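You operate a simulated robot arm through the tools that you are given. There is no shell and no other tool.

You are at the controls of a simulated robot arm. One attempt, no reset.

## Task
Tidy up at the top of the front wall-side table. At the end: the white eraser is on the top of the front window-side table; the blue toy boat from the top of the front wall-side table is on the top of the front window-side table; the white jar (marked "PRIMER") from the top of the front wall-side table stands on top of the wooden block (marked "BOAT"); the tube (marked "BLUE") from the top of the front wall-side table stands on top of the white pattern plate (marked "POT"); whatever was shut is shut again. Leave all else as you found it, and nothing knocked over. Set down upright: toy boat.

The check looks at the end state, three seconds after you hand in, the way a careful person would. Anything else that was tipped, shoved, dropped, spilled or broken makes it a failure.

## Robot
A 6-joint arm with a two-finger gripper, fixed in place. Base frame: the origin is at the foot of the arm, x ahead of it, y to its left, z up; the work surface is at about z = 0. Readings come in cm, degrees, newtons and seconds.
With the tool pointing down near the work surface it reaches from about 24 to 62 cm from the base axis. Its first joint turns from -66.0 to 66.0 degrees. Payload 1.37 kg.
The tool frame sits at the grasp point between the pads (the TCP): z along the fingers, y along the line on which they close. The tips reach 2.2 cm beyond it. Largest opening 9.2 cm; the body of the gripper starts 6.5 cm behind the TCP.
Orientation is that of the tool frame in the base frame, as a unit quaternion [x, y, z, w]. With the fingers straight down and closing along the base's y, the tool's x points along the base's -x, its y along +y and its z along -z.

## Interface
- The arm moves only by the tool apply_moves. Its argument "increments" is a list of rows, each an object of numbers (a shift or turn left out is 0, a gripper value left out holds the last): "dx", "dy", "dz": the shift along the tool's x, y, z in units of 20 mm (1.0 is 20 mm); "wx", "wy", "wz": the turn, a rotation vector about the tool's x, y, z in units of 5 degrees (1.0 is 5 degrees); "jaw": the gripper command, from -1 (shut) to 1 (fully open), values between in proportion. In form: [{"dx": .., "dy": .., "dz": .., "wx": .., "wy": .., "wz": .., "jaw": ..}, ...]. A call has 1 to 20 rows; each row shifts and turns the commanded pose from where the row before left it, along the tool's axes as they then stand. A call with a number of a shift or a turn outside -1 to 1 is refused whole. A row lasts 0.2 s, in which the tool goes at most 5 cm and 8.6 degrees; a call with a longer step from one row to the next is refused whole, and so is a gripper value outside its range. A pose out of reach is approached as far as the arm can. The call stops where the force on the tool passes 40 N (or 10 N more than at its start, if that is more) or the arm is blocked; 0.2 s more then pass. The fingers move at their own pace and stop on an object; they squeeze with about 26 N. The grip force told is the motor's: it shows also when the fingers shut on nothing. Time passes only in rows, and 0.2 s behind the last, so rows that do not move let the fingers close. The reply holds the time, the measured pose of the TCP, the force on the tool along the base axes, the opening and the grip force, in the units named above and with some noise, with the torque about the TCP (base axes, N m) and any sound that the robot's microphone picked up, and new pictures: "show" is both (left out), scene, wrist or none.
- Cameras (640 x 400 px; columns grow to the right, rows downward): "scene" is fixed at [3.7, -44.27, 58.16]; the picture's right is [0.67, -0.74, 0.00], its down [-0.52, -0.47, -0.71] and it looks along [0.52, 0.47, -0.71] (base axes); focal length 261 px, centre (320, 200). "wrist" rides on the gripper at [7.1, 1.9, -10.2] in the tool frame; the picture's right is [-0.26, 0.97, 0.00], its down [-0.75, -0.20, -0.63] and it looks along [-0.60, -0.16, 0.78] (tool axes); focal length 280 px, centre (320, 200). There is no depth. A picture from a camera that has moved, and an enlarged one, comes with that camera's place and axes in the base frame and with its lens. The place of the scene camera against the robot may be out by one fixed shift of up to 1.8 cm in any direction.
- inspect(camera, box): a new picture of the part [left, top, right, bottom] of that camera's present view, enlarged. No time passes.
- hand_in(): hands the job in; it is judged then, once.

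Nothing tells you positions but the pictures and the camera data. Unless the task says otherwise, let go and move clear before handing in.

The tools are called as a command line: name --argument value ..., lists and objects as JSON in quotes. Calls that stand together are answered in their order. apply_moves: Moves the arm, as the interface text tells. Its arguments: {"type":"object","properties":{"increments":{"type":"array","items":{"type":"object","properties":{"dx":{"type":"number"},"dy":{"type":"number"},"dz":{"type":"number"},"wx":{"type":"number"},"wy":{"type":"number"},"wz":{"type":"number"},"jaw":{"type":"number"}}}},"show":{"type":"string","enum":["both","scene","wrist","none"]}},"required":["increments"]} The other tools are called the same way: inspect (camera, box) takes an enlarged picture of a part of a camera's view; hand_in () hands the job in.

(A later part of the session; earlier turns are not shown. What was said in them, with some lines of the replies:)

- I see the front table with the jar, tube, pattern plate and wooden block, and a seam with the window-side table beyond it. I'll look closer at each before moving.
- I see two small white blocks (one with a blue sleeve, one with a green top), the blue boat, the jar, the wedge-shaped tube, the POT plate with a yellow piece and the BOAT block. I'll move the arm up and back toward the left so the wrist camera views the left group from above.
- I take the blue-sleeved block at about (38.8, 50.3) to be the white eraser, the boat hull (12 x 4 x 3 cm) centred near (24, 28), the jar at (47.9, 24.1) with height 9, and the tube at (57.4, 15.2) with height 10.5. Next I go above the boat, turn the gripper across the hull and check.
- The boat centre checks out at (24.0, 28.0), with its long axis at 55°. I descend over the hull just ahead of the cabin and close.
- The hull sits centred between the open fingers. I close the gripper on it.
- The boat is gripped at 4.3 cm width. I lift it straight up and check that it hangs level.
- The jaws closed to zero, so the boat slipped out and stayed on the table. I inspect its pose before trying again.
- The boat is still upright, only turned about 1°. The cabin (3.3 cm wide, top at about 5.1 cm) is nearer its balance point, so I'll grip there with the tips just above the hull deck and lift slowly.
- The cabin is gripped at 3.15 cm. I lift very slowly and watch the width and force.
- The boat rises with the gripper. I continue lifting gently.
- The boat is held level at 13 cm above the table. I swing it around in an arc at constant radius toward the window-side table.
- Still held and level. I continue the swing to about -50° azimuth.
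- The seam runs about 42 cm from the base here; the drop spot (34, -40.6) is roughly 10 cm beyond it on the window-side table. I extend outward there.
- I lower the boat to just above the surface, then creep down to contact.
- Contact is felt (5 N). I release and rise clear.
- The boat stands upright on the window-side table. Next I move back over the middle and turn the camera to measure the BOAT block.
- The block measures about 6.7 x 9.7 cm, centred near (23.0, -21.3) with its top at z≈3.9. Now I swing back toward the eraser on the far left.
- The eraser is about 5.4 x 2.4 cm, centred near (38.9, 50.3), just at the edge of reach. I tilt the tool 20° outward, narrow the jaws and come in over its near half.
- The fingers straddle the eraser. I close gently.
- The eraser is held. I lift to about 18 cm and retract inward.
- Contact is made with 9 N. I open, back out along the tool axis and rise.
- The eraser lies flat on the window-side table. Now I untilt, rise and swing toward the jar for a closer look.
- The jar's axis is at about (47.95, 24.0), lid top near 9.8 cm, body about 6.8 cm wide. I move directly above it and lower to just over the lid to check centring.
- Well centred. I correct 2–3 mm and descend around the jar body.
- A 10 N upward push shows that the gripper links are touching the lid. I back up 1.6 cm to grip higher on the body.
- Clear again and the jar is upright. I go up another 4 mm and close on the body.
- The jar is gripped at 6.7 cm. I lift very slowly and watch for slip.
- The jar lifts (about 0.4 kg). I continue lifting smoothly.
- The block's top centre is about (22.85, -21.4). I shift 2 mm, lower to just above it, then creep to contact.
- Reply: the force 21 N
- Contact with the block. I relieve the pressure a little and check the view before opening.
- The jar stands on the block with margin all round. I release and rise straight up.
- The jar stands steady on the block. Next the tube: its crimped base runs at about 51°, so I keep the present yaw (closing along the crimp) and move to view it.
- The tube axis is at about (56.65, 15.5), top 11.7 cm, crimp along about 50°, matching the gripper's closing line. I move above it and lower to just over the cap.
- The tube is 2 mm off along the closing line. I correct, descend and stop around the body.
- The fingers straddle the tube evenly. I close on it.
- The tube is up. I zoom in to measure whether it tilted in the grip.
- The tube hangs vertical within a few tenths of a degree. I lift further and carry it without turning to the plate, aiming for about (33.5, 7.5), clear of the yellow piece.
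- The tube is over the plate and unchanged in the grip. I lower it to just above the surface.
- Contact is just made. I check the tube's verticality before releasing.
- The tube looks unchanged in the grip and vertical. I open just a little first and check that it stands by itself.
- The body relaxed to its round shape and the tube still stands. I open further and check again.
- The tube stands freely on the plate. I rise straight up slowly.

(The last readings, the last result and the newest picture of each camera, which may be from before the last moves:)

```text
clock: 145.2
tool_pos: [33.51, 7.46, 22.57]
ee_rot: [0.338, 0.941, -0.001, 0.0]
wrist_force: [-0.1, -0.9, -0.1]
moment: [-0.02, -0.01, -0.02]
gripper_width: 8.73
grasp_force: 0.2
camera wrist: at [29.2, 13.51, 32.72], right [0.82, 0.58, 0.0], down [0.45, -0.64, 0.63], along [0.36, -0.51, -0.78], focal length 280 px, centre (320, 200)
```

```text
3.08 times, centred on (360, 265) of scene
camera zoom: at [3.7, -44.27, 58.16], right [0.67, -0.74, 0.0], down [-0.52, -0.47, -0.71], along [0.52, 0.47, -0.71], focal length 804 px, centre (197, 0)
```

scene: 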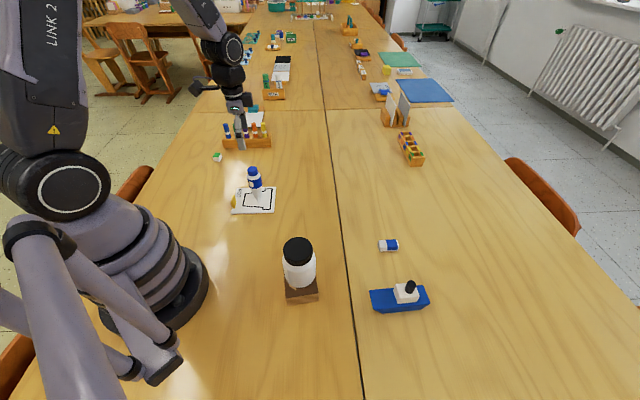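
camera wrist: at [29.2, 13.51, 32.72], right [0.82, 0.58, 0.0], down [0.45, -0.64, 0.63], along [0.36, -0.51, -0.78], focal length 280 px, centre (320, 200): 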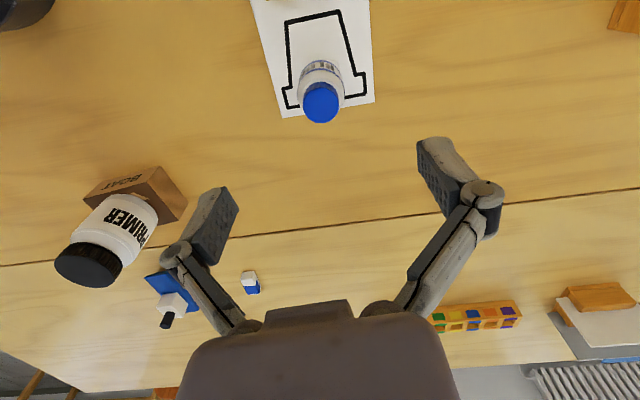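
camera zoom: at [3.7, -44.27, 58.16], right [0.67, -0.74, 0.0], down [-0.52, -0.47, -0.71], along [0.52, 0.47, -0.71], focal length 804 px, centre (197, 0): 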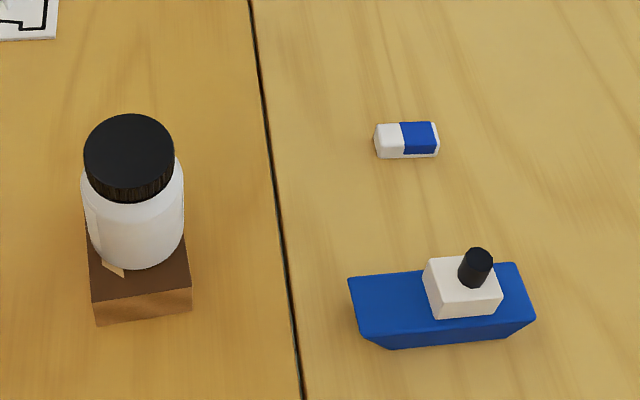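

Everything appears in place: tube on the plate, jar on the block, and eraser and boat on the window-side table. I move a bit further clear, let some time pass and check that nothing drifts.

apply_moves --increments '[{"dz": -0.6}, {"dz": -0.6}, {"dx": 0.3, "dy": 0.8}, {"dx": 0.3, "dy": 0.8}, {"dx": 0.3, "dy": 0.8}, {"dx": 0.3, "dy": 0.8}, {}, {}, {}, {}, {}, {}, {}]'

inspect --camera "scene" --box '[215, 150, 295, 220]'

inspect --camera "scene" --box '[170, 100, 340, 320]'

```text
clock: 148.0
tool_pos: [35.77, 13.94, 24.85]
ee_rot: [0.338, 0.941, 0.0, 0.0]
wrist_force: [0.3, -0.5, 1.2]
moment: [0.04, -0.04, 0.03]
gripper_width: 8.74
grasp_force: 0.0
camera wrist: at [31.47, 19.92, 35.1], right [0.82, 0.58, 0.0], down [0.45, -0.64, 0.63], along [0.36, -0.51, -0.78], focal length 280 px, centre (320, 200)
```

scene: 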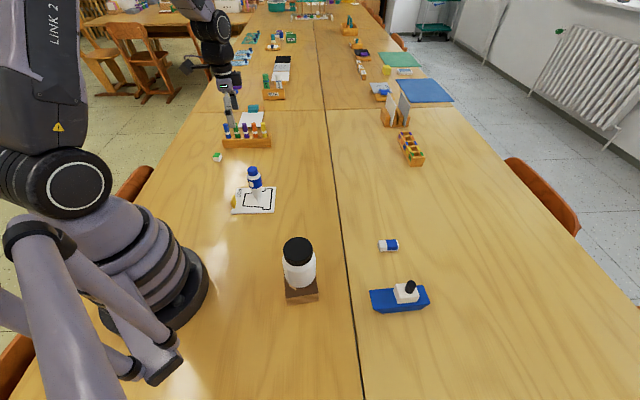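
wrist: 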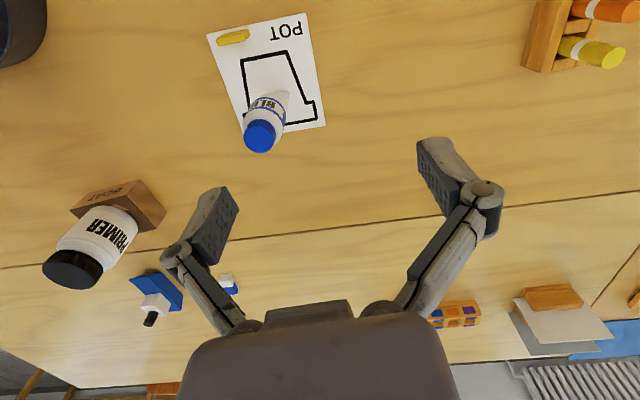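

```text
5.71 times, centred on (255, 185) of scene
camera zoom: at [3.7, -44.27, 58.16], right [0.67, -0.74, 0.0], down [-0.52, -0.47, -0.71], along [0.52, 0.47, -0.71], focal length 1494 px, centre (691, 286)
```

zoom: 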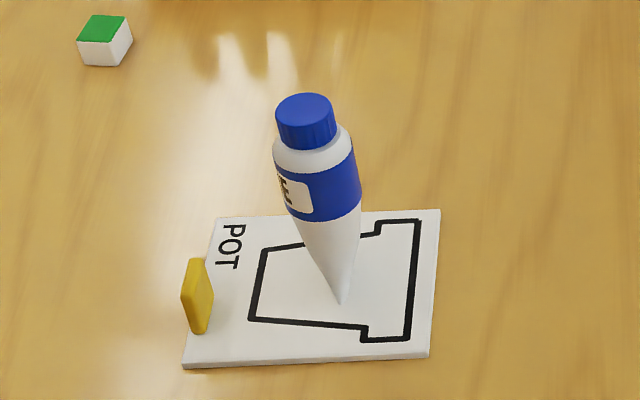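

```text
1.82 times, centred on (255, 210) of scene
camera zoom: at [3.7, -44.27, 58.16], right [0.67, -0.74, 0.0], down [-0.52, -0.47, -0.71], along [0.52, 0.47, -0.71], focal length 475 px, centre (438, 182)
```

zoom: 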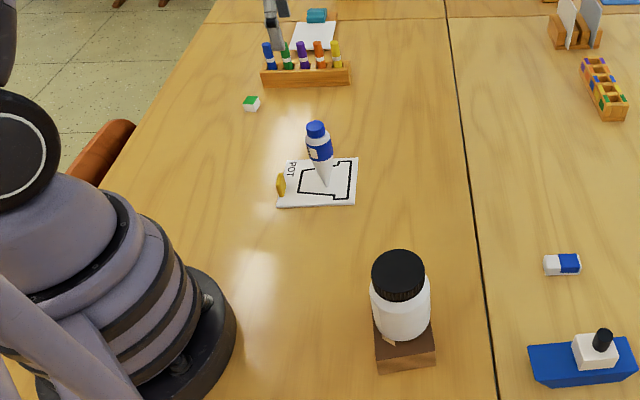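

All four items are in place and steady, nothing else has moved, and the gripper is empty and well clear. I hand the job in.

hand_in

```text
The job is handed in.
```

The job is handed in. In the last pictures before I did so, everything was in place and steady:

- **White eraser:** lies flat on the front window-side table. I took it to be the block with the blue sleeve. The small white cube with a green top I left where it was.
- **Blue toy boat:** stands upright on the front window-side table.
- **PRIMER jar:** stands on the BOAT block with its lid on, a little off centre but fully on top.
- **BLUE tube:** stands cap up on the POT plate, clear of the yellow piece.

- **Shut items:** I opened nothing, so there was nothing to shut again.
- **Boat slip:** On the first try the boat slipped out of the gripper and turned about 1° on the table, staying upright. The second grip held.
- **Jar contact:** The gripper pressed on the jar's lid with about 10 N while I was lining up. The jar stayed upright.

The marker rack, the plate and its yellow piece, and the green-topped cube looked unmoved in the pictures.
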